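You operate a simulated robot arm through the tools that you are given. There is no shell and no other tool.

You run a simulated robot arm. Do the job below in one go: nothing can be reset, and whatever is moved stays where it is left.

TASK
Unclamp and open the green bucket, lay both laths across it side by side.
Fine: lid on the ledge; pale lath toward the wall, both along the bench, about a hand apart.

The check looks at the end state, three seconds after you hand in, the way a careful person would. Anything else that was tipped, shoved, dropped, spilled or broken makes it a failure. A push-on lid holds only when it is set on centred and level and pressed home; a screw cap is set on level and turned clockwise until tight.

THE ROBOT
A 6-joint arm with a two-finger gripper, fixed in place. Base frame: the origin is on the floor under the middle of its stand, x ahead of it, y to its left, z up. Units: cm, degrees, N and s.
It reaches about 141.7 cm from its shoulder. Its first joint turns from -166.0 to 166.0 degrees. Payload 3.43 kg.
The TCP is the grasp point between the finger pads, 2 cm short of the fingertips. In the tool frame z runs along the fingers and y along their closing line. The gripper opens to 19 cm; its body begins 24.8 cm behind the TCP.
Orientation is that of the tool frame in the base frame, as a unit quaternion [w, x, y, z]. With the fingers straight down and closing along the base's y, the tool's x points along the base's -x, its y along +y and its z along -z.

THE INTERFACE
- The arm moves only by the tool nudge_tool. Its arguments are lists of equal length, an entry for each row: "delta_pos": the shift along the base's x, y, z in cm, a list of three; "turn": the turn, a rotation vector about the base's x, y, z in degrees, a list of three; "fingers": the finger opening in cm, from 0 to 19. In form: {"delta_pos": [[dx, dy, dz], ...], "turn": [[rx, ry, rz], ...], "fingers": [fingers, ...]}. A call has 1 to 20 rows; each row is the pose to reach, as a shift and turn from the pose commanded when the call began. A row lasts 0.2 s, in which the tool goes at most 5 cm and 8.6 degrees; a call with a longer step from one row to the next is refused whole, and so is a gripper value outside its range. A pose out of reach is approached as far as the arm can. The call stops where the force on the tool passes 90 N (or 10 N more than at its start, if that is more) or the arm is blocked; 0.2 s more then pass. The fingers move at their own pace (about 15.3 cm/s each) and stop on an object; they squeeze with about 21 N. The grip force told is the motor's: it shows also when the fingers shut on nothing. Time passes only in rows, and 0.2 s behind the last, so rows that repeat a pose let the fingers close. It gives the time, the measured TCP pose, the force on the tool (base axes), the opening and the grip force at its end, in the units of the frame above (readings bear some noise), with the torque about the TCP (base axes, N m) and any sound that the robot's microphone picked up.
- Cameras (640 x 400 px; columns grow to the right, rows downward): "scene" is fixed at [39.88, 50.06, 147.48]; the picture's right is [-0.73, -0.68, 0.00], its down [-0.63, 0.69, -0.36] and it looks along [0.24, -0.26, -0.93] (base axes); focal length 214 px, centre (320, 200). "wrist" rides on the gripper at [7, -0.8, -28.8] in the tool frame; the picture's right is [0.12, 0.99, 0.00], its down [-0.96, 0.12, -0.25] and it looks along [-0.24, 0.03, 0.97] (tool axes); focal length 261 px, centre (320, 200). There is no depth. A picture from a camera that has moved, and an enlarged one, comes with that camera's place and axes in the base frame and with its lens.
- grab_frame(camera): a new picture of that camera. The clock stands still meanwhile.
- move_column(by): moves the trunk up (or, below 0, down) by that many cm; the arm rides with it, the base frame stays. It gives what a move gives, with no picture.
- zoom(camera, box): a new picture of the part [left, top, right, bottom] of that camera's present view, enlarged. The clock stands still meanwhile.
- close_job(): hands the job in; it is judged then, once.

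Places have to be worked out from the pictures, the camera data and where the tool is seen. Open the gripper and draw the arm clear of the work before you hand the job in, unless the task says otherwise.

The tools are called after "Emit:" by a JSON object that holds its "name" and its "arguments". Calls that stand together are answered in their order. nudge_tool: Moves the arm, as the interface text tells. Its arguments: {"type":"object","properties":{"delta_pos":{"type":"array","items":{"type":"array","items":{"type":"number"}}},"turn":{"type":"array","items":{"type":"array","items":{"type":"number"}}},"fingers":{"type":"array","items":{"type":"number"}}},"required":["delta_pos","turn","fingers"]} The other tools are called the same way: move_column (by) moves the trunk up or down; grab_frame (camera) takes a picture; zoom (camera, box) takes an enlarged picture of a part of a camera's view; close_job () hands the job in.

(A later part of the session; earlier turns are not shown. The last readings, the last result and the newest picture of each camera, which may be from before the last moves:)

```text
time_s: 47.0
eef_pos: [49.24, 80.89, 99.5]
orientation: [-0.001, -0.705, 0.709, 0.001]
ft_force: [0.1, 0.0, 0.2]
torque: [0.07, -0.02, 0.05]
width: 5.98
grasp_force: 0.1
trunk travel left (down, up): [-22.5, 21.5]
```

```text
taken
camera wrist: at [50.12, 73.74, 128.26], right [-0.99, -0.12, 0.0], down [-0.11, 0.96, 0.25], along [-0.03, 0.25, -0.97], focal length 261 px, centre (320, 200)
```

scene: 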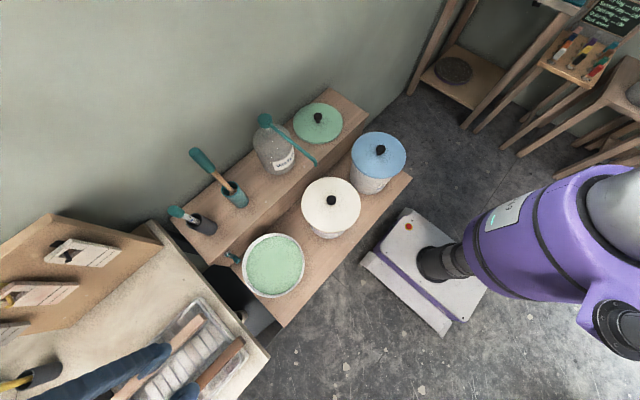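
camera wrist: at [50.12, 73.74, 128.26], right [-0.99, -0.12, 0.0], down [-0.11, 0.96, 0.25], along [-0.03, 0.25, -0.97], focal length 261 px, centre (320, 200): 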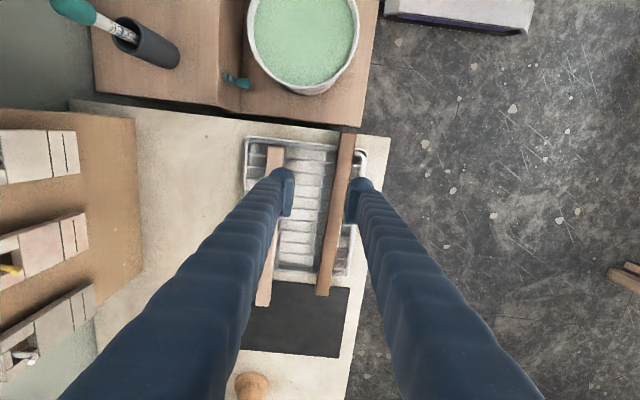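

The trunk move was clean. I try the approach over the pale lath again from this trunk height.

Emit:
{"name": "nudge_tool", "arguments": {"delta_pos": [[1.6, 2, -1], [3.2, 4, -2], [4.8, 6, -3], [6.4, 8, -4.5], [7.9, 10, -6], [7.9, 10.3, -7.5], [7.9, 10.3, -7.5]], "turn": [[0, 0, 0], [0, 0, 0], [0, 0, 0], [0, 0, 0], [0, 0, 0], [0, 0, 0], [0, 0, 0]], "fingers": [6, 6, 6, 6, 6, 6, 6]}}

Emit:
{"name": "zoom", "arguments": {"camera": "wrist", "box": [250, 100, 390, 300]}}

```text
time_s: 48.6
eef_pos: [53.93, 85.88, 92.89]
orientation: [-0.001, -0.707, 0.708, 0.001]
ft_force: [-0.3, 0.4, 1.2]
torque: [0.06, -0.04, 0.0]
width: 6.01
grasp_force: 0.1
out of reach, approached as far as the arm can: row 3, 4, 5, 6, 7
trunk travel left (down, up): [-22.5, 21.5]
```

```text
2.00 times, centred on (320, 200) of wrist
camera zoom: at [54.95, 78.85, 121.62], right [-0.99, -0.12, 0.0], down [-0.11, 0.96, 0.25], along [-0.03, 0.25, -0.97], focal length 521 px, centre (320, 200)
```

zoom: 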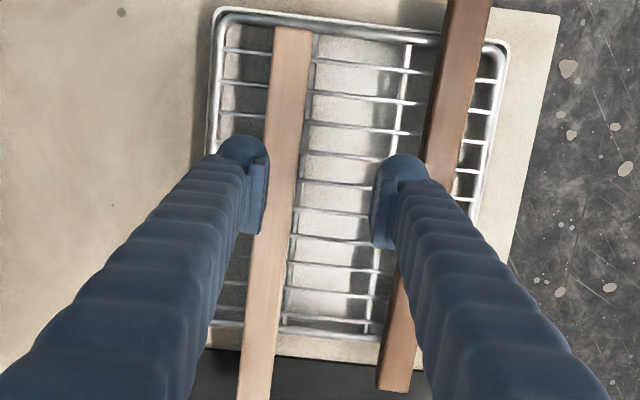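

Vertical, the arm ends about 102 cm out. Tilting the tool about x (along the lath's own direction) keeps the grip square and brings the wrist nearer, so I tilt 20° and move over the pale lath's middle.

Emit:
{"name": "nudge_tool", "arguments": {"delta_pos": [[0, 0, 0.5], [0.5, 1, 0.5], [1.5, 2.5, 0], [2.5, 4, -1], [3.05, 5.15, -2], [3.05, 5.15, -2]], "turn": [[7, 0, 0], [14, 0, 0], [20, 0, 0], [20, 0, 0], [20, 0, 0], [20, 0, 0]], "fingers": [6, 6, 6, 6, 6, 6]}}

Emit:
{"name": "grab_frame", "arguments": {"camera": "wrist"}}

Emit:
{"name": "zoom", "arguments": {"camera": "wrist", "box": [250, 130, 390, 230]}}

```text
time_s: 50.0
eef_pos: [60.27, 95.82, 91.86]
orientation: [0.118, -0.697, 0.697, 0.124]
ft_force: [0.2, 1.0, 0.8]
torque: [-0.01, 0.01, 0.03]
width: 6.0
grasp_force: 0.1
out of reach, approached as far as the arm can: row 1, 2, 3, 4, 5, 6
trunk travel left (down, up): [-22.5, 21.5]
```

```text
taken
camera wrist: at [61.37, 79.52, 116.57], right [-0.99, -0.11, -0.03], down [-0.11, 0.82, 0.56], along [-0.04, 0.56, -0.83], focal length 261 px, centre (320, 200)
```

wrist: 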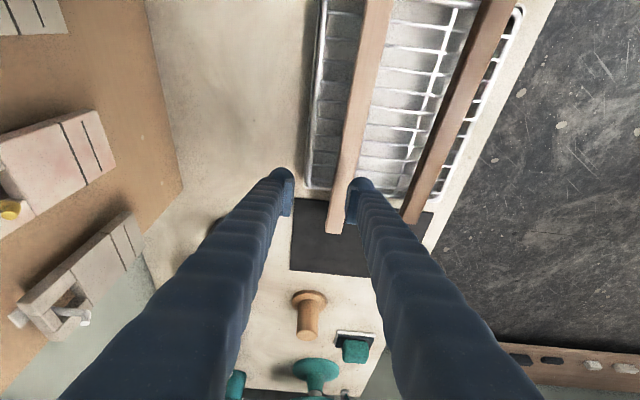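

```text
4.00 times, centred on (320, 180) of wrist
camera zoom: at [61.37, 79.52, 116.57], right [-0.99, -0.11, -0.03], down [-0.11, 0.82, 0.56], along [-0.04, 0.56, -0.83], focal length 1043 px, centre (320, 280)
```

zoom: 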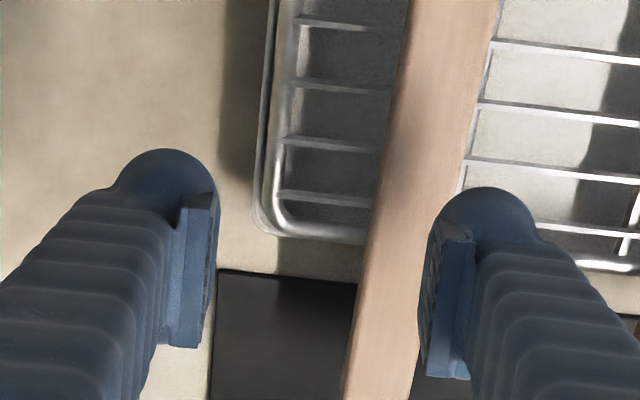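

It went further than intended (the earlier commanded point carried over): now at (60.3, 95.8, 91.9), safely above everything. I bring it back to about (57.2, 91.2).

Emit:
{"name": "nudge_tool", "arguments": {"delta_pos": [[-1.5, -2.4, 0.5], [-3.1, -4.7, 0.5], [-3.1, -4.7, 0.5]], "turn": [[0, 0, 0], [0, 0, 0], [0, 0, 0]], "fingers": [6, 6, 6]}}

Emit:
{"name": "grab_frame", "arguments": {"camera": "wrist"}}

Emit:
{"name": "zoom", "arguments": {"camera": "wrist", "box": [250, 130, 390, 230]}}

```text
time_s: 50.8
eef_pos: [60.31, 95.77, 92.2]
orientation: [0.118, -0.696, 0.698, 0.124]
ft_force: [0.4, 0.1, -0.5]
torque: [0.0, 0.01, 0.0]
width: 6.0
grasp_force: 0.0
out of reach, approached as far as the arm can: row 1, 2, 3
trunk travel left (down, up): [-22.5, 21.5]
```

```text
taken
camera wrist: at [61.43, 79.43, 116.87], right [-0.99, -0.11, -0.03], down [-0.11, 0.82, 0.56], along [-0.04, 0.56, -0.83], focal length 261 px, centre (320, 200)
```

wrist: 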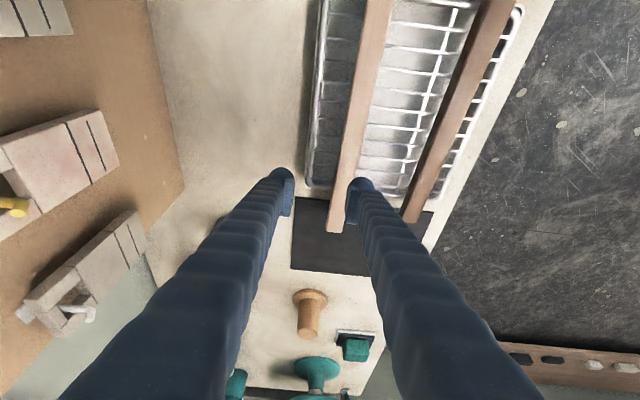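

```text
4.00 times, centred on (320, 180) of wrist
camera zoom: at [61.43, 79.43, 116.87], right [-0.99, -0.11, -0.03], down [-0.11, 0.82, 0.56], along [-0.04, 0.56, -0.83], focal length 1043 px, centre (320, 280)
```

zoom: 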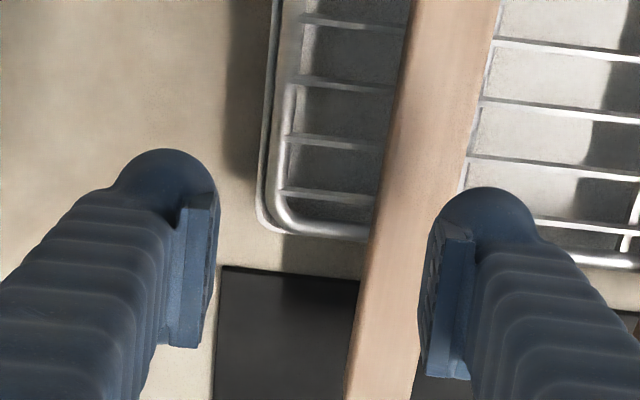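

The arm is stuck fully stretched. I recover as before by rising and drawing inward together.

Emit:
{"name": "nudge_tool", "arguments": {"delta_pos": [[-0.5, -1, 4], [-2, -3, 7], [-4, -6, 9], [-6.5, -9.5, 10], [-9, -13, 10], [-9, -13, 10]], "turn": [[0, 0, 0], [0, 0, 0], [0, 0, 0], [0, 0, 0], [0, 0, 0], [0, 0, 0]], "fingers": [6, 6, 6, 6, 6, 6]}}

```text
time_s: 52.2
eef_pos: [60.02, 94.66, 102.01]
orientation: [0.117, -0.696, 0.697, 0.124]
ft_force: [0.4, 0.2, 0.7]
torque: [-0.06, 0.03, 0.0]
width: 6.02
grasp_force: 0.1
out of reach, approached as far as the arm can: row 1, 2, 3, 4, 5, 6
trunk travel left (down, up): [-22.5, 21.5]
```

Rising kept the arm straight. Moving downward while drawing inward should let the elbow bend, and there are about 14 cm of free height, so I try 6 cm down plus inward.

Emit:
{"name": "nudge_tool", "arguments": {"delta_pos": [[-0.5, -1, -2], [-1.5, -2.5, -4], [-3, -5, -6], [-4.5, -7.5, -6], [-4.5, -7.5, -6]], "turn": [[0, 0, 0], [0, 0, 0], [0, 0, 0], [0, 0, 0], [0, 0, 0]], "fingers": [6, 6, 6, 6, 6]}}

```text
time_s: 53.4
eef_pos: [60.26, 95.13, 97.78]
orientation: [0.119, -0.696, 0.697, 0.123]
ft_force: [-0.4, 0.0, -1.1]
torque: [-0.01, 0.0, 0.02]
width: 5.99
grasp_force: 0.0
out of reach, approached as far as the arm can: row 1, 2, 3, 4, 5
trunk travel left (down, up): [-22.5, 21.5]
```

Still straight. I undo the tilt while drawing inward, back toward the vertical pose that worked before.

Emit:
{"name": "nudge_tool", "arguments": {"delta_pos": [[-2, -3, 2], [-4, -6, 4], [-6, -9, 6], [-8, -12, 8], [-10, -15, 10], [-10, -15, 10]], "turn": [[-5, 0, 0], [-10, 0, 0], [-15, 0, 0], [-20, 0, 0], [-20, 0, 0], [-20, 0, 0]], "fingers": [6, 6, 6, 6, 6, 6]}}

Emit:
{"name": "grab_frame", "arguments": {"camera": "scene"}}

```text
time_s: 54.8
eef_pos: [52.6, 83.46, 106.74]
orientation: [-0.005, -0.706, 0.708, 0.0]
ft_force: [-0.3, 0.2, -0.7]
torque: [-0.07, 0.01, 0.0]
width: 5.98
grasp_force: 0.1
out of reach, approached as far as the arm can: row 1, 2, 3, 4, 5, 6
trunk travel left (down, up): [-22.5, 21.5]
```

```text
taken
```

scene: 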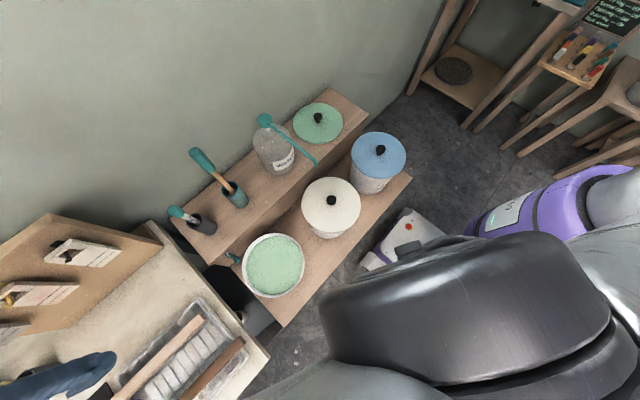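

The arm is still fully straight with the wrist above the shoulder. A larger downward sweep here (free down to about z=91) should bend the elbow; I do that and watch.

Emit:
{"name": "nudge_tool", "arguments": {"delta_pos": [[0, 0, -3.5], [0, 0, -7], [-0.5, -0.5, -10.5], [-1, -1.5, -13.5], [-1, -1.5, -13.5]], "turn": [[0, 0, 0], [0, 0, 0], [0, 0, 0], [0, 0, 0], [0, 0, 0]], "fingers": [6, 6, 6, 6, 6]}}

```text
time_s: 56.0
eef_pos: [53.77, 85.24, 94.91]
orientation: [-0.004, -0.706, 0.708, 0.001]
ft_force: [0.2, -0.3, -0.2]
torque: [0.08, -0.02, 0.0]
width: 5.99
grasp_force: 0.1
out of reach, approached as far as the arm can: row 1, 2, 3, 4, 5
trunk travel left (down, up): [-22.5, 21.5]
```

Still on the stretch limit. I give the solver an inward target at this height and hold it for many rows, to see whether the elbow gradually unlocks.

Emit:
{"name": "nudge_tool", "arguments": {"delta_pos": [[-2, -3, 0], [-4, -6, 0], [-6, -9, 0], [-8, -12, 0], [-8, -12, 0], [-8, -12, 0], [-8, -12, 0], [-8, -12, 0], [-8, -12, 0], [-8, -12, 0], [-8, -12, 0], [-8, -12, 0]], "turn": [[0, 0, 0], [0, 0, 0], [0, 0, 0], [0, 0, 0], [0, 0, 0], [0, 0, 0], [0, 0, 0], [0, 0, 0], [0, 0, 0], [0, 0, 0], [0, 0, 0], [0, 0, 0]], "fingers": [6, 6, 6, 6, 6, 6, 6, 6, 6, 6, 6, 6]}}

```text
time_s: 58.6
eef_pos: [53.81, 85.2, 94.97]
orientation: [-0.004, -0.706, 0.708, 0.001]
ft_force: [0.0, 0.2, 0.2]
torque: [-0.01, 0.01, 0.01]
width: 5.99
grasp_force: 0.0
out of reach, approached as far as the arm can: row 1, 2, 3, 4, 5, 6, 7, 8, 9, 10, 11, 12
trunk travel left (down, up): [-22.5, 21.5]
```

The solver seems caught just past straight (elbow hyper-extended). I raise the trunk back by 10 cm to get room, then sweep outward-and-down so the elbow can swing back through straight, before drawing inward.

Emit:
{"name": "move_column", "arguments": {"by": 10}}

Emit:
{"name": "nudge_tool", "arguments": {"delta_pos": [[2, 3.2, -1], [2.3, 3.6, -4], [2.6, 4.1, -7], [2.6, 4.1, -10], [2.6, 4.1, -13], [2.6, 4.1, -15]], "turn": [[0, 0, 0], [0, 0, 0], [0, 0, 0], [0, 0, 0], [0, 0, 0], [0, 0, 0]], "fingers": [6, 6, 6, 6, 6, 6]}}

```text
time_s: 60.0
eef_pos: [53.81, 85.21, 104.89]
orientation: [-0.005, -0.706, 0.708, 0.0]
ft_force: [-0.6, -0.2, -0.5]
torque: [-0.03, 0.01, 0.0]
width: 6.02
grasp_force: 0.1
trunk travel left (down, up): [-32.5, 11.5]
```

```text
time_s: 61.4
eef_pos: [54.4, 85.88, 91.39]
orientation: [-0.004, -0.707, 0.707, 0.001]
ft_force: [0.4, 0.4, -0.2]
torque: [-0.19, -0.06, -0.02]
width: 6.01
grasp_force: 0.0
out of reach, approached as far as the arm can: row 1, 2, 3, 4, 5, 6
trunk travel left (down, up): [-32.5, 11.5]
```

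Now at (54.4, 85.9, 91.4) with the wrist about level with the shoulder. I try rising and drawing inward, the combination that worked the first time.

Emit:
{"name": "nudge_tool", "arguments": {"delta_pos": [[-0.5, -1, 4], [-1.5, -2.5, 8], [-3, -5, 11], [-4.5, -7.5, 13], [-6, -9, 14], [-6, -9, 14]], "turn": [[0, 0, 0], [0, 0, 0], [0, 0, 0], [0, 0, 0], [0, 0, 0], [0, 0, 0]], "fingers": [6, 6, 6, 6, 6, 6]}}

```text
time_s: 62.8
eef_pos: [53.74, 85.2, 102.79]
orientation: [-0.008, -0.706, 0.708, 0.0]
ft_force: [-0.9, -1.3, -0.9]
torque: [-0.05, -0.01, -0.02]
width: 6.0
grasp_force: 0.0
out of reach, approached as far as the arm can: row 1, 2, 3, 4, 5, 6
trunk travel left (down, up): [-32.5, 11.5]
```

Still stuck. To learn which reference the interface is using, I command an outward series at constant height: the arm cannot extend further, so it is safe, and it tells me whether earlier inward commands have piled up.

Emit:
{"name": "nudge_tool", "arguments": {"delta_pos": [[2.6, 3.9, 0], [5.2, 7.8, 0], [7.8, 11.7, 0], [10.4, 15.6, 0], [13, 19.5, 0], [15.6, 23.4, 0], [18.2, 27.3, 0], [20.8, 31.2, 0], [23.4, 35.1, 0], [26, 39, 0]], "turn": [[0, 0, 0], [0, 0, 0], [0, 0, 0], [0, 0, 0], [0, 0, 0], [0, 0, 0], [0, 0, 0], [0, 0, 0], [0, 0, 0], [0, 0, 0]], "fingers": [6, 6, 6, 6, 6, 6, 6, 6, 6, 6]}}

```text
time_s: 65.0
eef_pos: [54.3, 85.51, 102.58]
orientation: [-0.005, -0.706, 0.708, 0.0]
ft_force: [-0.3, -0.2, 0.9]
torque: [0.0, 0.03, 0.02]
width: 6.0
grasp_force: 0.0
out of reach, approached as far as the arm can: row 1, 2, 3, 4, 5, 6, 7, 8, 9, 10
trunk travel left (down, up): [-32.5, 11.5]
```

Radius grew slightly, so the arm was pulled straight. Now I sweep down while still slightly beyond reach, then draw inward at constant low height (tips stay above z≈88).

Emit:
{"name": "nudge_tool", "arguments": {"delta_pos": [[1, 1.5, -3], [1, 1.5, -6], [1, 1.5, -9], [1, 1.5, -12], [0, 0, -12], [-1.5, -2.2, -12], [-3, -4.5, -12], [-4.5, -6.7, -12], [-4.5, -6.7, -12], [-4.5, -6.7, -12]], "turn": [[0, 0, 0], [0, 0, 0], [0, 0, 0], [0, 0, 0], [0, 0, 0], [0, 0, 0], [0, 0, 0], [0, 0, 0], [0, 0, 0], [0, 0, 0]], "fingers": [6, 6, 6, 6, 6, 6, 6, 6, 6, 6]}}

Emit:
{"name": "grab_frame", "arguments": {"camera": "scene"}}

Emit:
{"name": "grab_frame", "arguments": {"camera": "wrist"}}

```text
time_s: 67.2
eef_pos: [50.38, 78.19, 90.37]
orientation: [-0.003, -0.706, 0.708, 0.001]
ft_force: [0.0, -0.1, 0.2]
torque: [-0.03, 0.02, -0.02]
width: 5.99
grasp_force: 0.0
out of reach, approached as far as the arm can: row 1, 2, 3, 4
trunk travel left (down, up): [-32.5, 11.5]
```

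```text
taken
```

scene: 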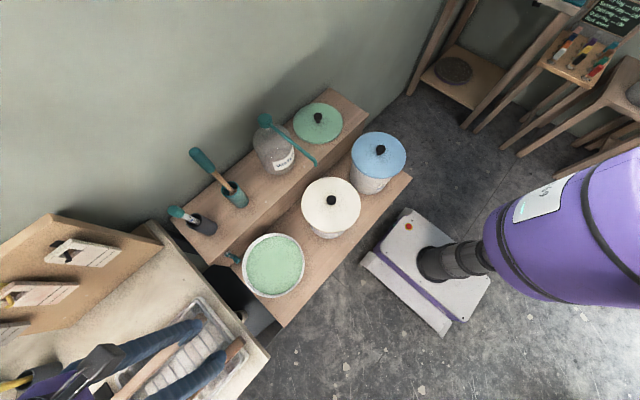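

```text
taken
camera wrist: at [51.54, 71.35, 119.29], right [-0.99, -0.12, 0.01], down [-0.11, 0.96, 0.24], along [-0.04, 0.24, -0.97], focal length 261 px, centre (320, 200)
```

wrist: 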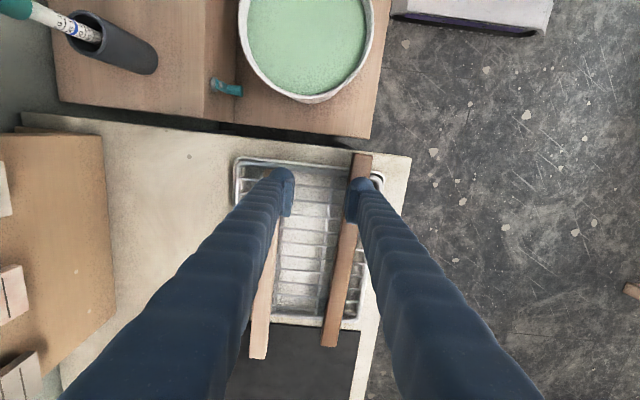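

Freed: the arm is bent again at (50.4, 78.2, 90.4). This time I tilt 20° first, while well inside reach, and only then move out over the pale lath's middle.

Emit:
{"name": "nudge_tool", "arguments": {"delta_pos": [[0, 0, 1], [0, 0, 2], [0, 0, 2.5], [1, 2, 2.5], [2.5, 4.5, 2], [4, 7, 1], [5.5, 10, 0], [6.8, 12.5, 0], [6.8, 12.5, 0]], "turn": [[7, 0, 0], [14, 0, 0], [20, 0, 0], [20, 0, 0], [20, 0, 0], [20, 0, 0], [20, 0, 0], [20, 0, 0], [20, 0, 0]], "fingers": [6, 6, 6, 6, 6, 6, 6, 6, 6]}}

Emit:
{"name": "grab_frame", "arguments": {"camera": "wrist"}}

Emit:
{"name": "zoom", "arguments": {"camera": "wrist", "box": [250, 130, 390, 230]}}

```text
time_s: 69.2
eef_pos: [57.23, 90.84, 90.45]
orientation: [0.118, -0.696, 0.697, 0.124]
ft_force: [-0.9, 1.1, 0.4]
torque: [0.0, -0.01, -0.02]
width: 6.01
grasp_force: 0.1
trunk travel left (down, up): [-32.5, 11.5]
```

```text
taken
camera wrist: at [58.33, 74.47, 115.23], right [-0.99, -0.11, -0.03], down [-0.11, 0.82, 0.56], along [-0.04, 0.56, -0.83], focal length 261 px, centre (320, 200)
```

wrist: 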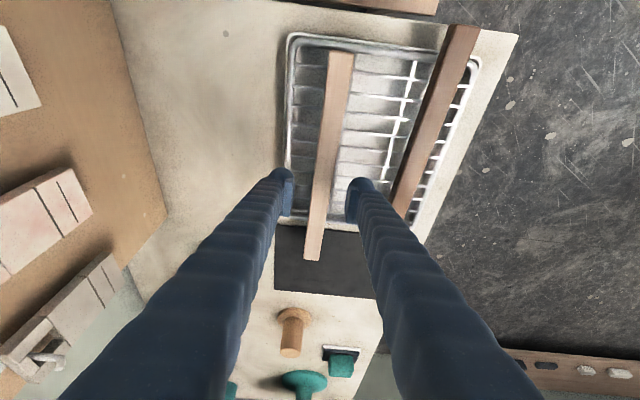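

```text
4.00 times, centred on (320, 180) of wrist
camera zoom: at [58.33, 74.47, 115.23], right [-0.99, -0.11, -0.03], down [-0.11, 0.82, 0.56], along [-0.04, 0.56, -0.83], focal length 1043 px, centre (320, 280)
```

zoom: 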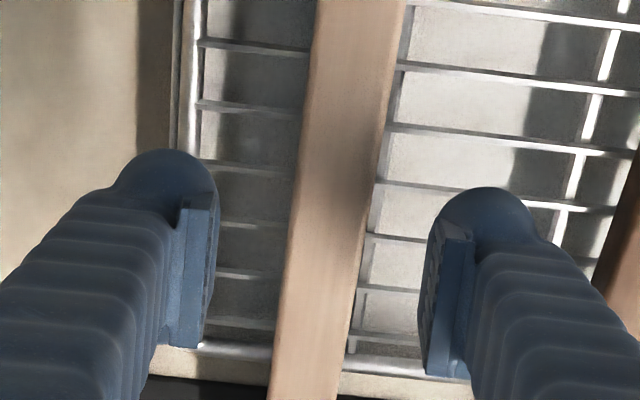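

Reached without complaint. The lath's centre is about 0.65 cm to the −x side of the tool axis, so I shift, narrow the opening to 4.6 cm and lower to just above the lath.

Emit:
{"name": "nudge_tool", "arguments": {"delta_pos": [[-0.65, 0, -1], [-0.65, 0, -2.5], [-0.65, 0, -3.5]], "turn": [[0, 0, 0], [0, 0, 0], [0, 0, 0]], "fingers": [5, 4.6, 4.6]}}

Emit:
{"name": "zoom", "arguments": {"camera": "wrist", "box": [250, 130, 390, 230]}}

```text
time_s: 70.0
eef_pos: [56.59, 90.76, 86.94]
orientation: [-0.119, 0.697, -0.696, -0.124]
ft_force: [-1.3, 0.0, 0.1]
torque: [-0.04, 0.02, -0.05]
width: 4.59
grasp_force: 0.1
trunk travel left (down, up): [-32.5, 11.5]
```

```text
4.00 times, centred on (320, 180) of wrist
camera zoom: at [57.68, 74.48, 111.67], right [-0.99, -0.11, -0.03], down [-0.11, 0.82, 0.56], along [-0.04, 0.56, -0.83], focal length 1043 px, centre (320, 280)
```

zoom: 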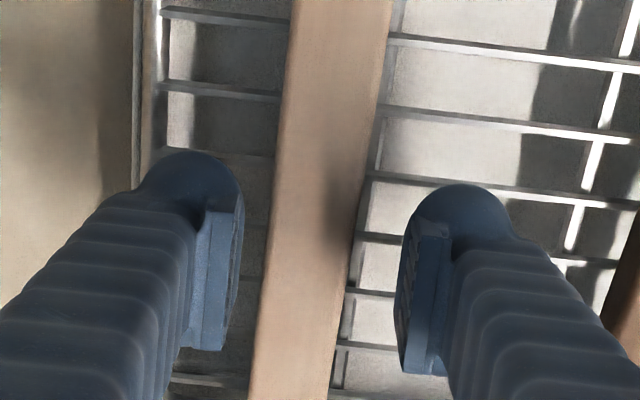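

Well centred now. To stay clear of the tray rim I narrow to 3.9 cm and lower another 1.9 cm, then read the force before closing.

Emit:
{"name": "nudge_tool", "arguments": {"delta_pos": [[-0.1, 0, -0.5], [-0.1, 0, -1.1], [-0.1, 0, -1.6], [-0.1, 0, -1.9]], "turn": [[0, 0, 0], [0, 0, 0], [0, 0, 0], [0, 0, 0]], "fingers": [3.9, 3.9, 3.9, 3.9]}}

Emit:
{"name": "zoom", "arguments": {"camera": "wrist", "box": [250, 130, 390, 230]}}

```text
time_s: 71.0
eef_pos: [56.51, 90.7, 85.89]
orientation: [0.122, -0.696, 0.696, 0.125]
ft_force: [-2.9, -18.4, 39.9]
torque: [-0.76, -0.43, 0.05]
width: 3.77
grasp_force: 0.0
trunk travel left (down, up): [-32.5, 11.5]
```

```text
4.00 times, centred on (320, 180) of wrist
camera zoom: at [57.53, 74.23, 110.46], right [-0.99, -0.11, -0.04], down [-0.11, 0.82, 0.56], along [-0.03, 0.56, -0.83], focal length 1043 px, centre (320, 280)
```

zoom: 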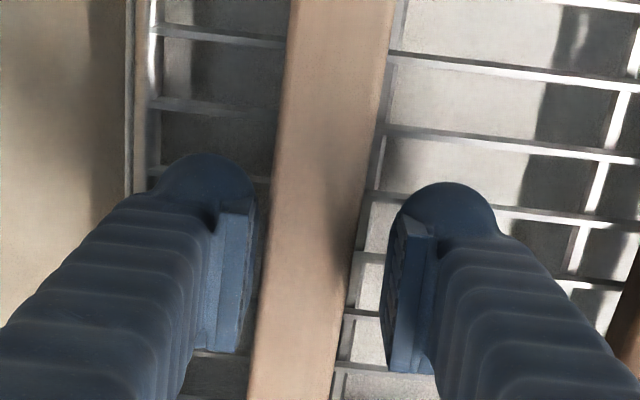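

The fingertips touched the rack at TCP z≈85.9 (40 N). I ease up 1 cm to take the load off, then close on the lath.

Emit:
{"name": "nudge_tool", "arguments": {"delta_pos": [[0, 0, 0.6], [0, 0, 1.1], [0, 0, 1.1], [0, 0, 1.1], [0, 0, 1.1], [0, 0, 1.1]], "turn": [[0, 0, 0], [0, 0, 0], [0, 0, 0], [0, 0, 0], [0, 0, 0], [0, 0, 0]], "fingers": [3.9, 3.9, 3, 2, 1, 0]}}

Emit:
{"name": "zoom", "arguments": {"camera": "wrist", "box": [250, 130, 390, 230]}}

Emit:
{"name": "grab_frame", "arguments": {"camera": "scene"}}

```text
time_s: 72.4
eef_pos: [56.37, 90.72, 86.2]
orientation: [0.119, -0.696, 0.697, 0.124]
ft_force: [0.2, 0.7, -0.9]
torque: [-0.01, 0.0, -0.03]
width: 2.48
grasp_force: 21.1
trunk travel left (down, up): [-32.5, 11.5]
```

```text
4.00 times, centred on (320, 180) of wrist
camera zoom: at [57.53, 74.47, 110.97], right [-0.99, -0.11, -0.03], down [-0.11, 0.82, 0.56], along [-0.04, 0.56, -0.83], focal length 1043 px, centre (320, 280)
```

zoom: 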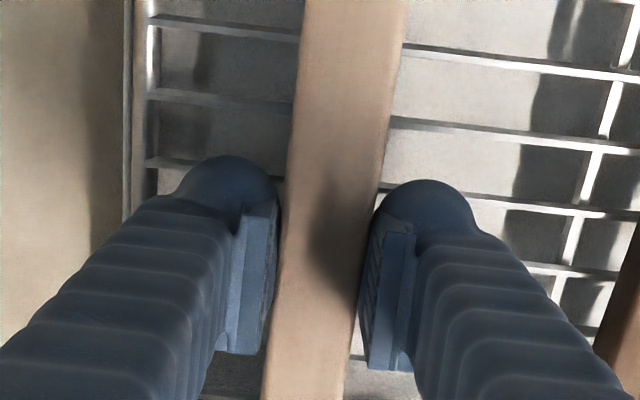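

```text
taken
```

scene: 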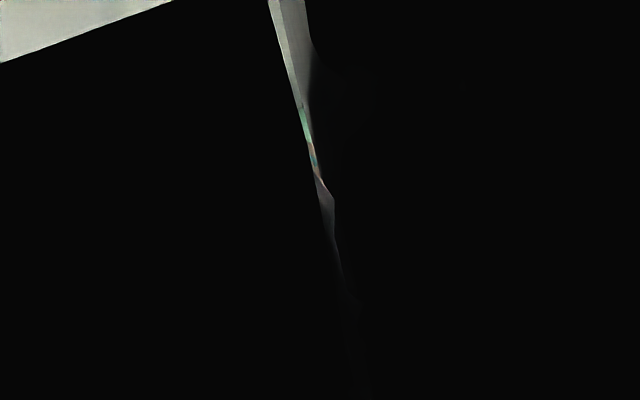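

The lath is gripped (2.48 cm) with no sound this time, so the earlier snap was the lid popping. I lift it 3 cm and check.

Emit:
{"name": "nudge_tool", "arguments": {"delta_pos": [[0, 0, 0.4], [0, 0, 1], [0, 0, 2], [0, 0, 3], [0, 0, 3]], "turn": [[0, 0, 0], [0, 0, 0], [0, 0, 0], [0, 0, 0], [0, 0, 0]], "fingers": [0, 0, 0, 0, 0]}}

Emit:
{"name": "grab_frame", "arguments": {"camera": "wrist"}}

```text
time_s: 73.6
eef_pos: [56.42, 90.91, 89.25]
orientation: [0.118, -0.696, 0.697, 0.124]
ft_force: [0.6, 0.0, -1.0]
torque: [-0.01, 0.0, 0.0]
width: 2.48
grasp_force: 21.1
trunk travel left (down, up): [-32.5, 11.5]
```

```text
taken
camera wrist: at [57.56, 74.52, 113.98], right [-0.99, -0.11, -0.03], down [-0.11, 0.82, 0.56], along [-0.04, 0.56, -0.83], focal length 261 px, centre (320, 200)
```

wrist: 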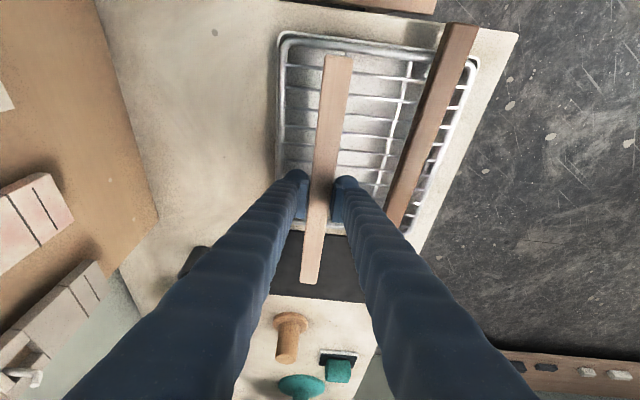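

The lath is lifted level; its centre is about 0.95 cm beyond the TCP in y. The bucket centre, from the knob grip, is (54.7, 55.95), so I carry the pale lath high to x≈60.1, y≈55 (TCP).

Emit:
{"name": "nudge_tool", "arguments": {"delta_pos": [[0, -0.5, 3], [0, -2.5, 6], [0.5, -6, 8], [1, -10, 8], [1.5, -14.2, 8], [2, -18.4, 8], [2.5, -22.6, 8], [3, -26.8, 8], [3.4, -31, 8], [3.6, -34.5, 8], [3.6, -35.9, 8], [3.6, -35.9, 8]], "turn": [[0, 0, 0], [0, 0, 0], [0, 0, 0], [0, 0, 0], [0, 0, 0], [0, 0, 0], [0, 0, 0], [0, 0, 0], [0, 0, 0], [0, 0, 0], [0, 0, 0], [0, 0, 0]], "fingers": [0, 0, 0, 0, 0, 0, 0, 0, 0, 0, 0, 0]}}

Emit:
{"name": "grab_frame", "arguments": {"camera": "wrist"}}

Emit:
{"name": "grab_frame", "arguments": {"camera": "scene"}}

```text
time_s: 76.2
eef_pos: [60.07, 54.87, 97.17]
orientation: [0.118, -0.696, 0.697, 0.124]
ft_force: [1.8, 0.4, -1.1]
torque: [0.01, 0.02, -0.04]
width: 2.49
grasp_force: 20.2
trunk travel left (down, up): [-32.5, 11.5]
```

```text
taken
camera wrist: at [61.29, 38.55, 121.95], right [-0.99, -0.11, -0.03], down [-0.11, 0.82, 0.56], along [-0.04, 0.56, -0.83], focal length 261 px, centre (320, 200)
```

wrist: 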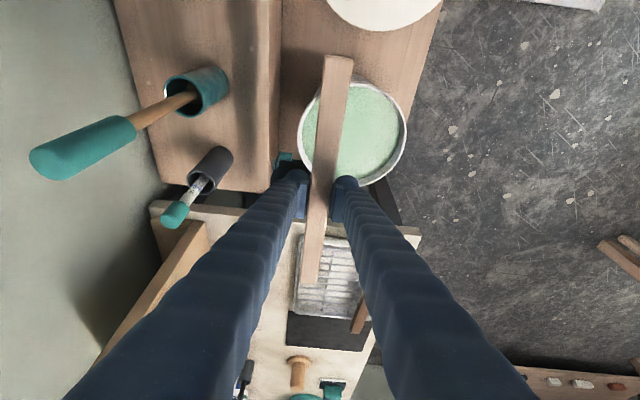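

```text
taken
```

scene: 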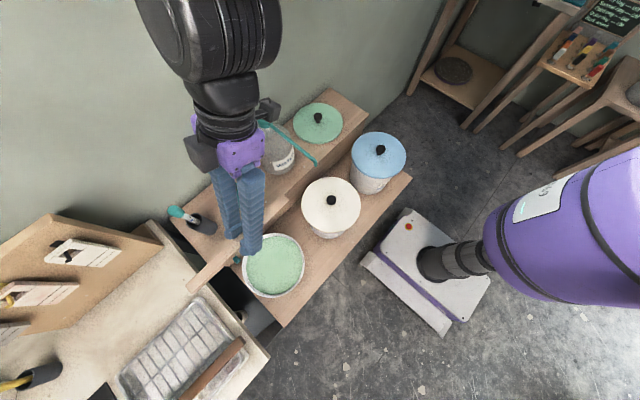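

The pale lath hovers over the bucket's wall side, along the bench. I lower it, fast first and slowly near the rim.

Emit:
{"name": "nudge_tool", "arguments": {"delta_pos": [[0, 0.1, -4], [0, 0.1, -8], [0, 0.1, -12], [0, 0.1, -15], [0, 0.1, -17]], "turn": [[0, 0, 0], [0, 0, 0], [0, 0, 0], [0, 0, 0], [0, 0, 0]], "fingers": [0, 0, 0, 0, 0]}}

Emit:
{"name": "grab_frame", "arguments": {"camera": "wrist"}}

Emit:
{"name": "zoom", "arguments": {"camera": "scene", "box": [180, 200, 340, 320]}}

```text
time_s: 77.4
eef_pos: [60.11, 54.96, 80.32]
orientation: [0.119, -0.696, 0.697, 0.123]
ft_force: [1.3, -0.4, 0.0]
torque: [-0.01, -0.01, -0.02]
width: 2.49
grasp_force: 20.8
trunk travel left (down, up): [-32.5, 11.5]
```

```text
taken
camera wrist: at [61.27, 38.68, 105.02], right [-0.99, -0.11, -0.03], down [-0.11, 0.82, 0.56], along [-0.04, 0.56, -0.83], focal length 261 px, centre (320, 200)
```

wrist: 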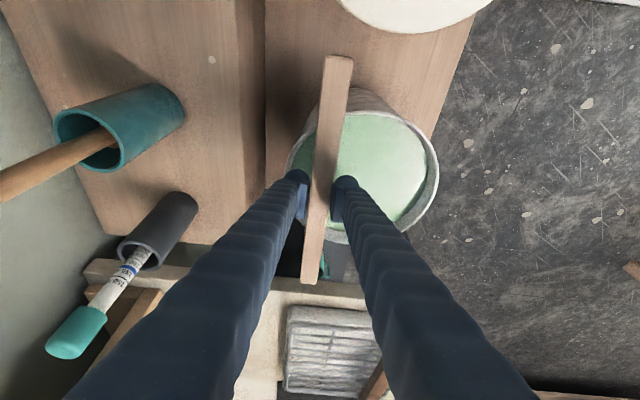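

```text
3.33 times, centred on (260, 260) of scene
camera zoom: at [39.88, 50.06, 147.48], right [-0.73, -0.68, 0.0], down [-0.63, 0.69, -0.36], along [0.24, -0.26, -0.93], focal length 715 px, centre (520, 0)
```

zoom: 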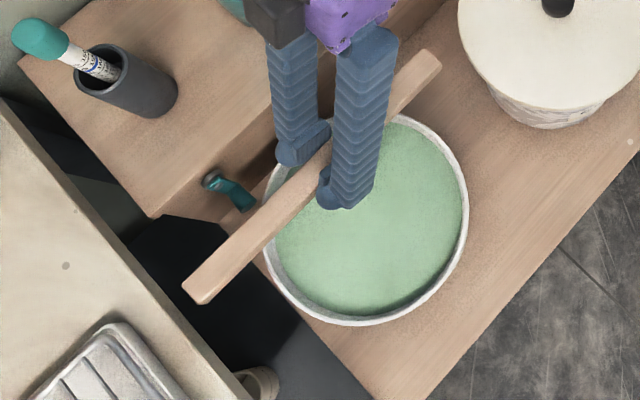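

Lath end clears the bench edge and the crank. I lower slowly toward the rim.

Emit:
{"name": "nudge_tool", "arguments": {"delta_pos": [[0, 0, -0.6], [0, 0, -1.2], [0, 0, -1.7]], "turn": [[0, 0, 0], [0, 0, 0], [0, 0, 0]], "fingers": [0, 0, 0]}}

Emit:
{"name": "zoom", "arguments": {"camera": "scene", "box": [180, 200, 340, 320]}}

```text
time_s: 78.2
eef_pos: [60.05, 54.95, 78.57]
orientation: [0.118, -0.696, 0.698, 0.123]
ft_force: [1.4, -0.2, -1.1]
torque: [0.03, -0.03, -0.03]
width: 2.48
grasp_force: 20.9
trunk travel left (down, up): [-32.5, 11.5]
```

```text
3.33 times, centred on (260, 260) of scene
camera zoom: at [39.88, 50.06, 147.48], right [-0.73, -0.68, 0.0], down [-0.63, 0.69, -0.36], along [0.24, -0.26, -0.93], focal length 715 px, centre (520, 0)
```

zoom: 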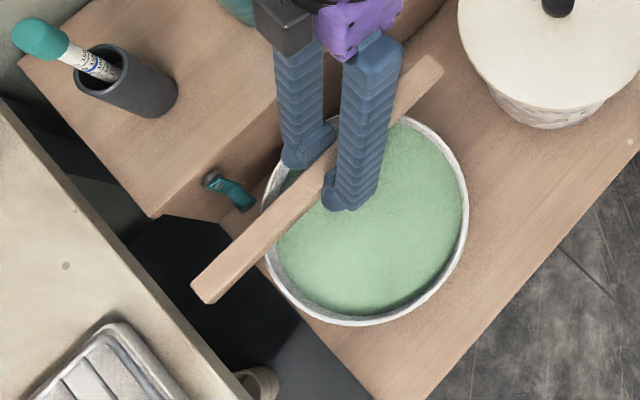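

No contact yet at 78.6. I continue in 0.3 cm steps.

Emit:
{"name": "nudge_tool", "arguments": {"delta_pos": [[0, 0, -0.3], [0, 0, -0.6], [0, 0, -0.8]], "turn": [[0, 0, 0], [0, 0, 0], [0, 0, 0]], "fingers": [0, 0, 0]}}

```text
time_s: 79.0
eef_pos: [60.08, 54.87, 77.9]
orientation: [0.119, -0.696, 0.697, 0.124]
ft_force: [-2.4, -4.2, 16.8]
torque: [-0.11, 0.01, 0.0]
width: 2.47
grasp_force: 21.3
trunk travel left (down, up): [-32.5, 11.5]
```

Contact: 17 N, with hardly any torque, so the lath sits on both sides of the rim. I check the picture before releasing.

Emit:
{"name": "zoom", "arguments": {"camera": "scene", "box": [200, 210, 300, 285]}}

Emit:
{"name": "zoom", "arguments": {"camera": "wrist", "box": [230, 40, 450, 300]}}

```text
5.33 times, centred on (250, 248) of scene
camera zoom: at [39.88, 50.06, 147.48], right [-0.73, -0.68, 0.0], down [-0.63, 0.69, -0.36], along [0.24, -0.26, -0.93], focal length 1144 px, centre (693, -53)
```

zoom: 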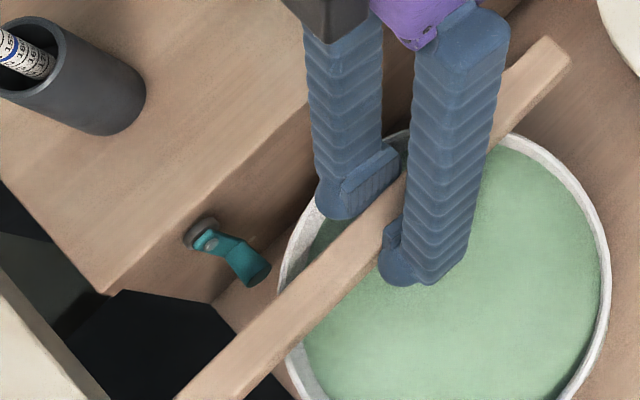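

```text
1.54 times, centred on (340, 170) of wrist
camera zoom: at [61.19, 38.62, 102.67], right [-0.99, -0.11, -0.03], down [-0.11, 0.82, 0.56], along [-0.04, 0.56, -0.83], focal length 401 px, centre (289, 246)
```

zoom: 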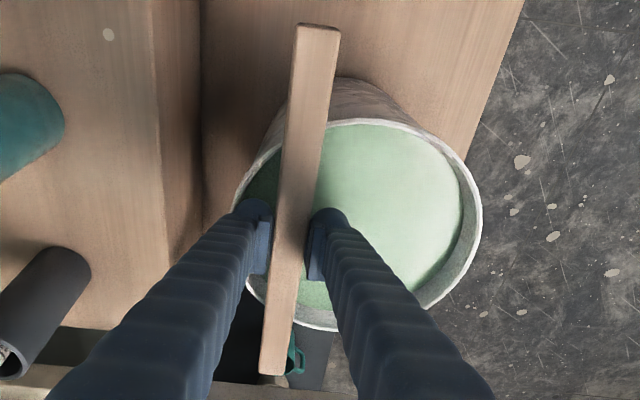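

The lath lies across both rim sides with the wall-side finger just inside the rim. I ease off, open slightly, and rise straight up.

Emit:
{"name": "nudge_tool", "arguments": {"delta_pos": [[0, 0, 0.2], [0, 0, 0.25], [0, 0, 0.25], [0, 0, 0.25], [0, 0, 1.5], [0, 0, 4], [0, 0, 8], [0, 0, 12], [0, 0, 16]], "turn": [[0, 0, 0], [0, 0, 0], [0, 0, 0], [0, 0, 0], [0, 0, 0], [0, 0, 0], [0, 0, 0], [0, 0, 0], [0, 0, 0]], "fingers": [0, 2.9, 3.4, 3.4, 3.6, 4, 5, 6, 6]}}

Emit:
{"name": "grab_frame", "arguments": {"camera": "wrist"}}

Emit:
{"name": "zoom", "arguments": {"camera": "scene", "box": [180, 200, 340, 320]}}

```text
time_s: 81.0
eef_pos: [60.03, 54.95, 93.81]
orientation: [0.118, -0.696, 0.698, 0.123]
ft_force: [-0.4, 0.5, -1.0]
torque: [0.02, -0.05, 0.0]
width: 6.01
grasp_force: 0.0
trunk travel left (down, up): [-32.5, 11.5]
```

```text
taken
camera wrist: at [61.14, 38.71, 118.49], right [-0.99, -0.11, -0.03], down [-0.11, 0.82, 0.56], along [-0.04, 0.56, -0.83], focal length 261 px, centre (320, 200)
```

wrist: 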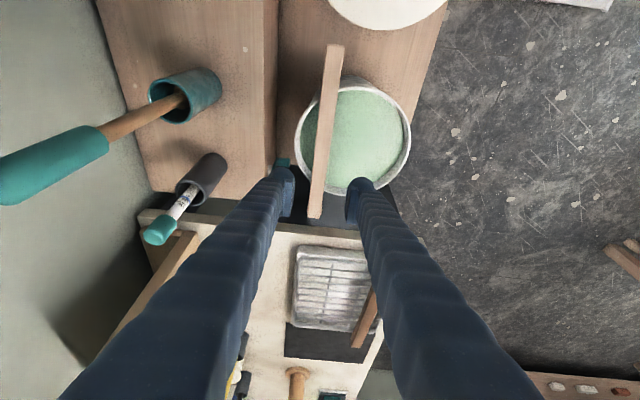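

```text
3.33 times, centred on (260, 260) of scene
camera zoom: at [39.88, 50.06, 147.48], right [-0.73, -0.68, 0.0], down [-0.63, 0.69, -0.36], along [0.24, -0.26, -0.93], focal length 715 px, centre (520, 0)
```

zoom: 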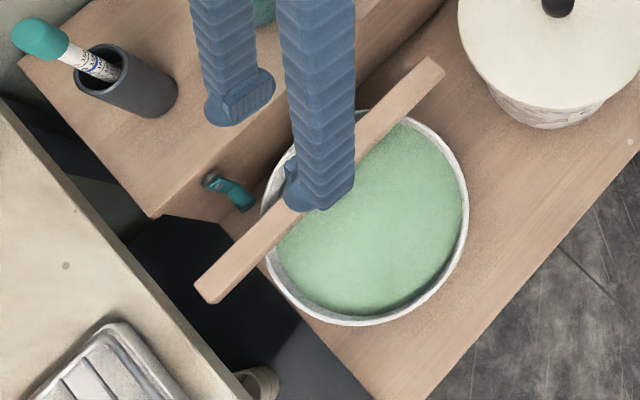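

The pale lath is set on the wall side. Now I go for the brown lath, hovering over its middle near (46, 87.5), keeping the same 20° tilt.

Emit:
{"name": "nudge_tool", "arguments": {"delta_pos": [[-1, 3, 1.5], [-2.5, 6.5, 2], [-4, 10.2, 2], [-5.5, 14, 2], [-7, 17.8, 2], [-8.5, 21.6, 2], [-10, 25.4, 1.5], [-12, 29.2, 0], [-14, 32.5, -1.5], [-14, 32.5, -2], [-14, 32.5, -2]], "turn": [[0, 0, 0], [0, 0, 0], [0, 0, 0], [0, 0, 0], [0, 0, 0], [0, 0, 0], [0, 0, 0], [0, 0, 0], [0, 0, 0], [0, 0, 0], [0, 0, 0]], "fingers": [6, 6, 6, 6, 6, 6, 6, 6, 6, 6, 6]}}

Emit:
{"name": "grab_frame", "arguments": {"camera": "wrist"}}

Emit:
{"name": "zoom", "arguments": {"camera": "wrist", "box": [250, 130, 390, 230]}}

```text
time_s: 83.4
eef_pos: [46.1, 87.47, 91.71]
orientation: [0.118, -0.696, 0.698, 0.123]
ft_force: [-0.4, 0.0, 0.4]
torque: [0.06, 0.02, 0.04]
width: 5.99
grasp_force: 0.0
trunk travel left (down, up): [-32.5, 11.5]
```

```text
taken
camera wrist: at [47.11, 71.11, 116.39], right [-0.99, -0.11, -0.03], down [-0.11, 0.82, 0.56], along [-0.04, 0.56, -0.83], focal length 261 px, centre (320, 200)
```

wrist: 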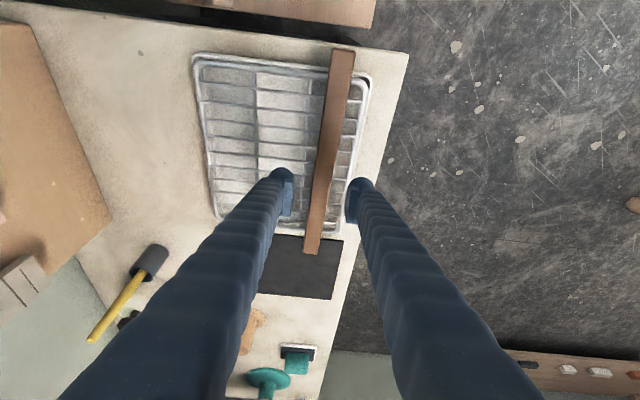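

```text
4.00 times, centred on (320, 180) of wrist
camera zoom: at [47.11, 71.11, 116.39], right [-0.99, -0.11, -0.03], down [-0.11, 0.82, 0.56], along [-0.04, 0.56, -0.83], focal length 1043 px, centre (320, 280)
```

zoom: 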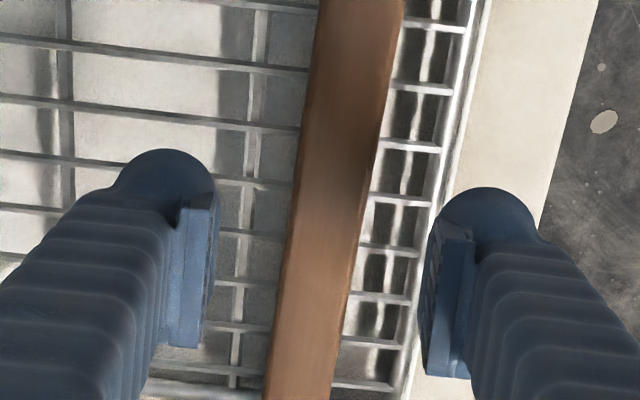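

The brown lath is centred about 0.4 cm to −x of the tool axis, middle at about (45.8, 88). I shift and lower to the same height that worked before (TCP z≈86.15), 4 cm open.

Emit:
{"name": "nudge_tool", "arguments": {"delta_pos": [[-0.4, 0.2, -1.5], [-0.4, 0.2, -3], [-0.4, 0.2, -4.2], [-0.4, 0.2, -5], [-0.4, 0.2, -5.5]], "turn": [[0, 0, 0], [0, 0, 0], [0, 0, 0], [0, 0, 0], [0, 0, 0]], "fingers": [5, 4, 4, 4, 4]}}

Emit:
{"name": "zoom", "arguments": {"camera": "wrist", "box": [250, 130, 390, 230]}}

```text
time_s: 84.6
eef_pos: [45.63, 87.68, 86.18]
orientation: [0.118, -0.696, 0.697, 0.124]
ft_force: [0.5, 0.1, 0.5]
torque: [-0.02, -0.01, -0.01]
width: 4.01
grasp_force: 0.1
trunk travel left (down, up): [-32.5, 11.5]
```

```text
4.00 times, centred on (320, 180) of wrist
camera zoom: at [46.73, 71.39, 110.88], right [-0.99, -0.11, -0.03], down [-0.11, 0.82, 0.56], along [-0.04, 0.56, -0.83], focal length 1043 px, centre (320, 280)
```

zoom: 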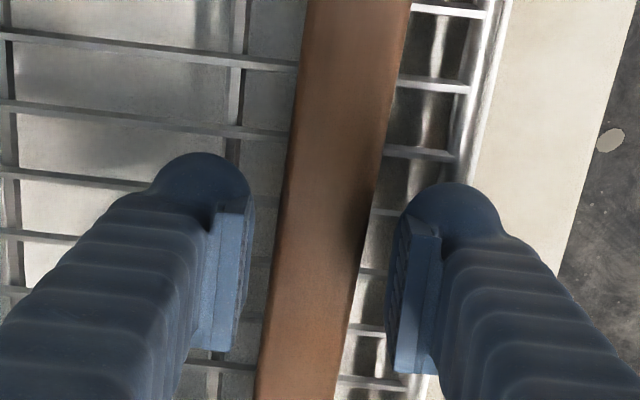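

No contact and well centred. I close on the brown lath and lift 3 cm.

Emit:
{"name": "nudge_tool", "arguments": {"delta_pos": [[0, 0, 0], [0, 0, 0], [0, 0, 0], [0, 0, 0], [0, 0, 0.4], [0, 0, 1], [0, 0, 2], [0, 0, 3], [0, 0, 3]], "turn": [[0, 0, 0], [0, 0, 0], [0, 0, 0], [0, 0, 0], [0, 0, 0], [0, 0, 0], [0, 0, 0], [0, 0, 0], [0, 0, 0]], "fingers": [3, 2, 1, 0, 0, 0, 0, 0, 0]}}

Emit:
{"name": "grab_frame", "arguments": {"camera": "wrist"}}

```text
time_s: 86.6
eef_pos: [45.61, 87.7, 89.26]
orientation: [0.118, -0.696, 0.697, 0.123]
ft_force: [0.0, 0.2, -0.8]
torque: [-0.01, -0.03, 0.01]
width: 2.5
grasp_force: 20.8
trunk travel left (down, up): [-32.5, 11.5]
```

```text
taken
camera wrist: at [46.73, 71.39, 114.0], right [-0.99, -0.11, -0.03], down [-0.11, 0.82, 0.56], along [-0.04, 0.56, -0.83], focal length 261 px, centre (320, 200)
```

wrist: 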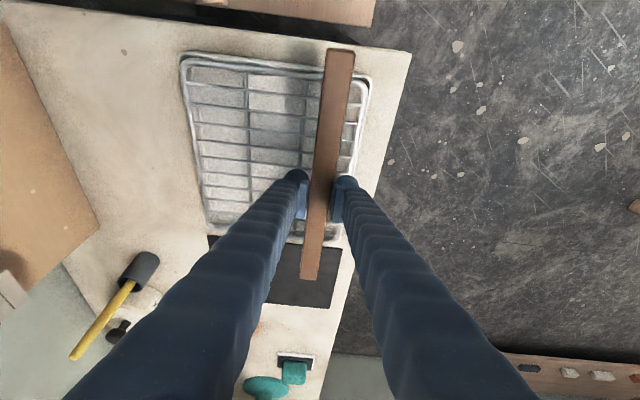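

The brown lath is held level, its centre about 0.5 cm beyond the TCP. The pale one lies at x≈60.2, y 41–71, so I carry the brown one to x≈49.3 for roughly an 8 cm gap.

Emit:
{"name": "nudge_tool", "arguments": {"delta_pos": [[0, -0.5, 3], [0, -2.5, 6], [0.5, -6, 8], [1, -10, 8], [1.5, -14, 8], [2, -18, 8], [2.5, -22, 8], [3, -26, 8], [3.4, -30, 7], [3.5, -32.3, 5], [3.5, -32.3, 1.5], [3.5, -32.3, -2.5], [3.5, -32.3, -6], [3.5, -32.3, -9]], "turn": [[0, 0, 0], [0, 0, 0], [0, 0, 0], [0, 0, 0], [0, 0, 0], [0, 0, 0], [0, 0, 0], [0, 0, 0], [0, 0, 0], [0, 0, 0], [0, 0, 0], [0, 0, 0], [0, 0, 0], [0, 0, 0]], "fingers": [0, 0, 0, 0, 0, 0, 0, 0, 0, 0, 0, 0, 0, 0]}}

Emit:
{"name": "grab_frame", "arguments": {"camera": "wrist"}}

Emit:
{"name": "zoom", "arguments": {"camera": "scene", "box": [180, 200, 340, 320]}}

```text
time_s: 89.6
eef_pos: [49.34, 55.4, 79.88]
orientation: [0.118, -0.697, 0.697, 0.125]
ft_force: [0.3, 0.0, -0.6]
torque: [0.01, -0.02, 0.01]
width: 2.46
grasp_force: 21.0
trunk travel left (down, up): [-32.5, 11.5]
```

```text
taken
camera wrist: at [50.34, 39.08, 104.69], right [-0.99, -0.11, -0.03], down [-0.11, 0.82, 0.56], along [-0.04, 0.56, -0.83], focal length 261 px, centre (320, 200)
```

wrist: 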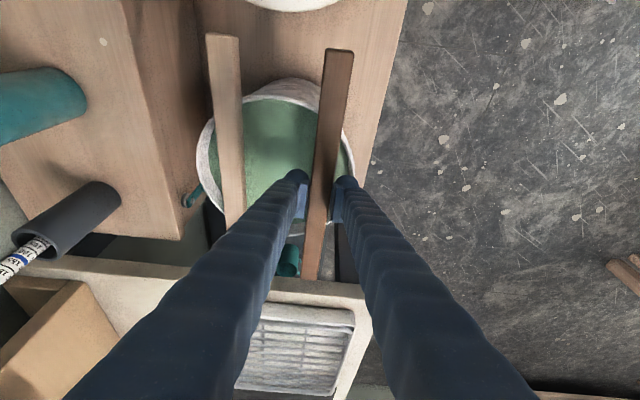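

```text
3.33 times, centred on (260, 260) of scene
camera zoom: at [39.88, 50.06, 147.48], right [-0.73, -0.68, 0.0], down [-0.63, 0.69, -0.36], along [0.24, -0.26, -0.93], focal length 715 px, centre (520, 0)
```

zoom: 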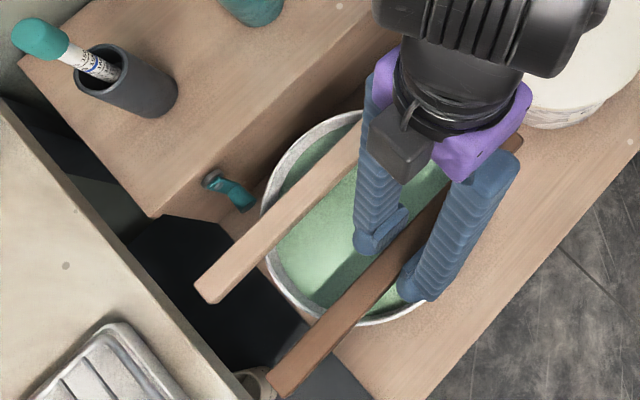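

Alignment is right. I lower the brown lath slowly onto the rim.

Emit:
{"name": "nudge_tool", "arguments": {"delta_pos": [[0, 0, -0.5], [0, 0, -1.0], [0, 0, -1.4], [0, 0, -1.7]], "turn": [[0, 0, 0], [0, 0, 0], [0, 0, 0], [0, 0, 0]], "fingers": [0, 0, 0, 0]}}

```text
time_s: 90.6
eef_pos: [49.23, 55.35, 78.5]
orientation: [0.118, -0.696, 0.697, 0.124]
ft_force: [0.8, -0.1, -1.1]
torque: [0.01, 0.01, 0.03]
width: 2.49
grasp_force: 21.1
trunk travel left (down, up): [-32.5, 11.5]
```

No contact yet at 78.5; I continue in 0.25 cm steps.

Emit:
{"name": "nudge_tool", "arguments": {"delta_pos": [[0, 0, -0.25], [0, 0, -0.5], [0, 0, -0.7]], "turn": [[0, 0, 0], [0, 0, 0], [0, 0, 0]], "fingers": [0, 0, 0]}}

Emit:
{"name": "grab_frame", "arguments": {"camera": "wrist"}}

```text
time_s: 91.4
eef_pos: [49.27, 55.44, 77.91]
orientation: [0.12, -0.696, 0.697, 0.124]
ft_force: [1.9, -1.0, 17.9]
torque: [-0.13, -0.03, 0.03]
width: 2.5
grasp_force: 21.5
trunk travel left (down, up): [-32.5, 11.5]
```

```text
taken
camera wrist: at [50.28, 39.1, 102.65], right [-0.99, -0.11, -0.03], down [-0.11, 0.82, 0.56], along [-0.03, 0.56, -0.83], focal length 261 px, centre (320, 200)
```

wrist: 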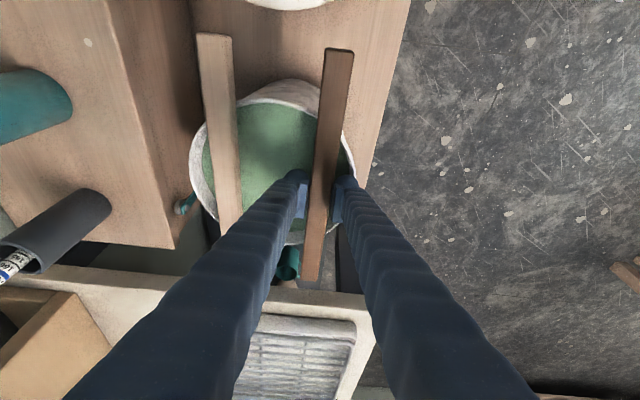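

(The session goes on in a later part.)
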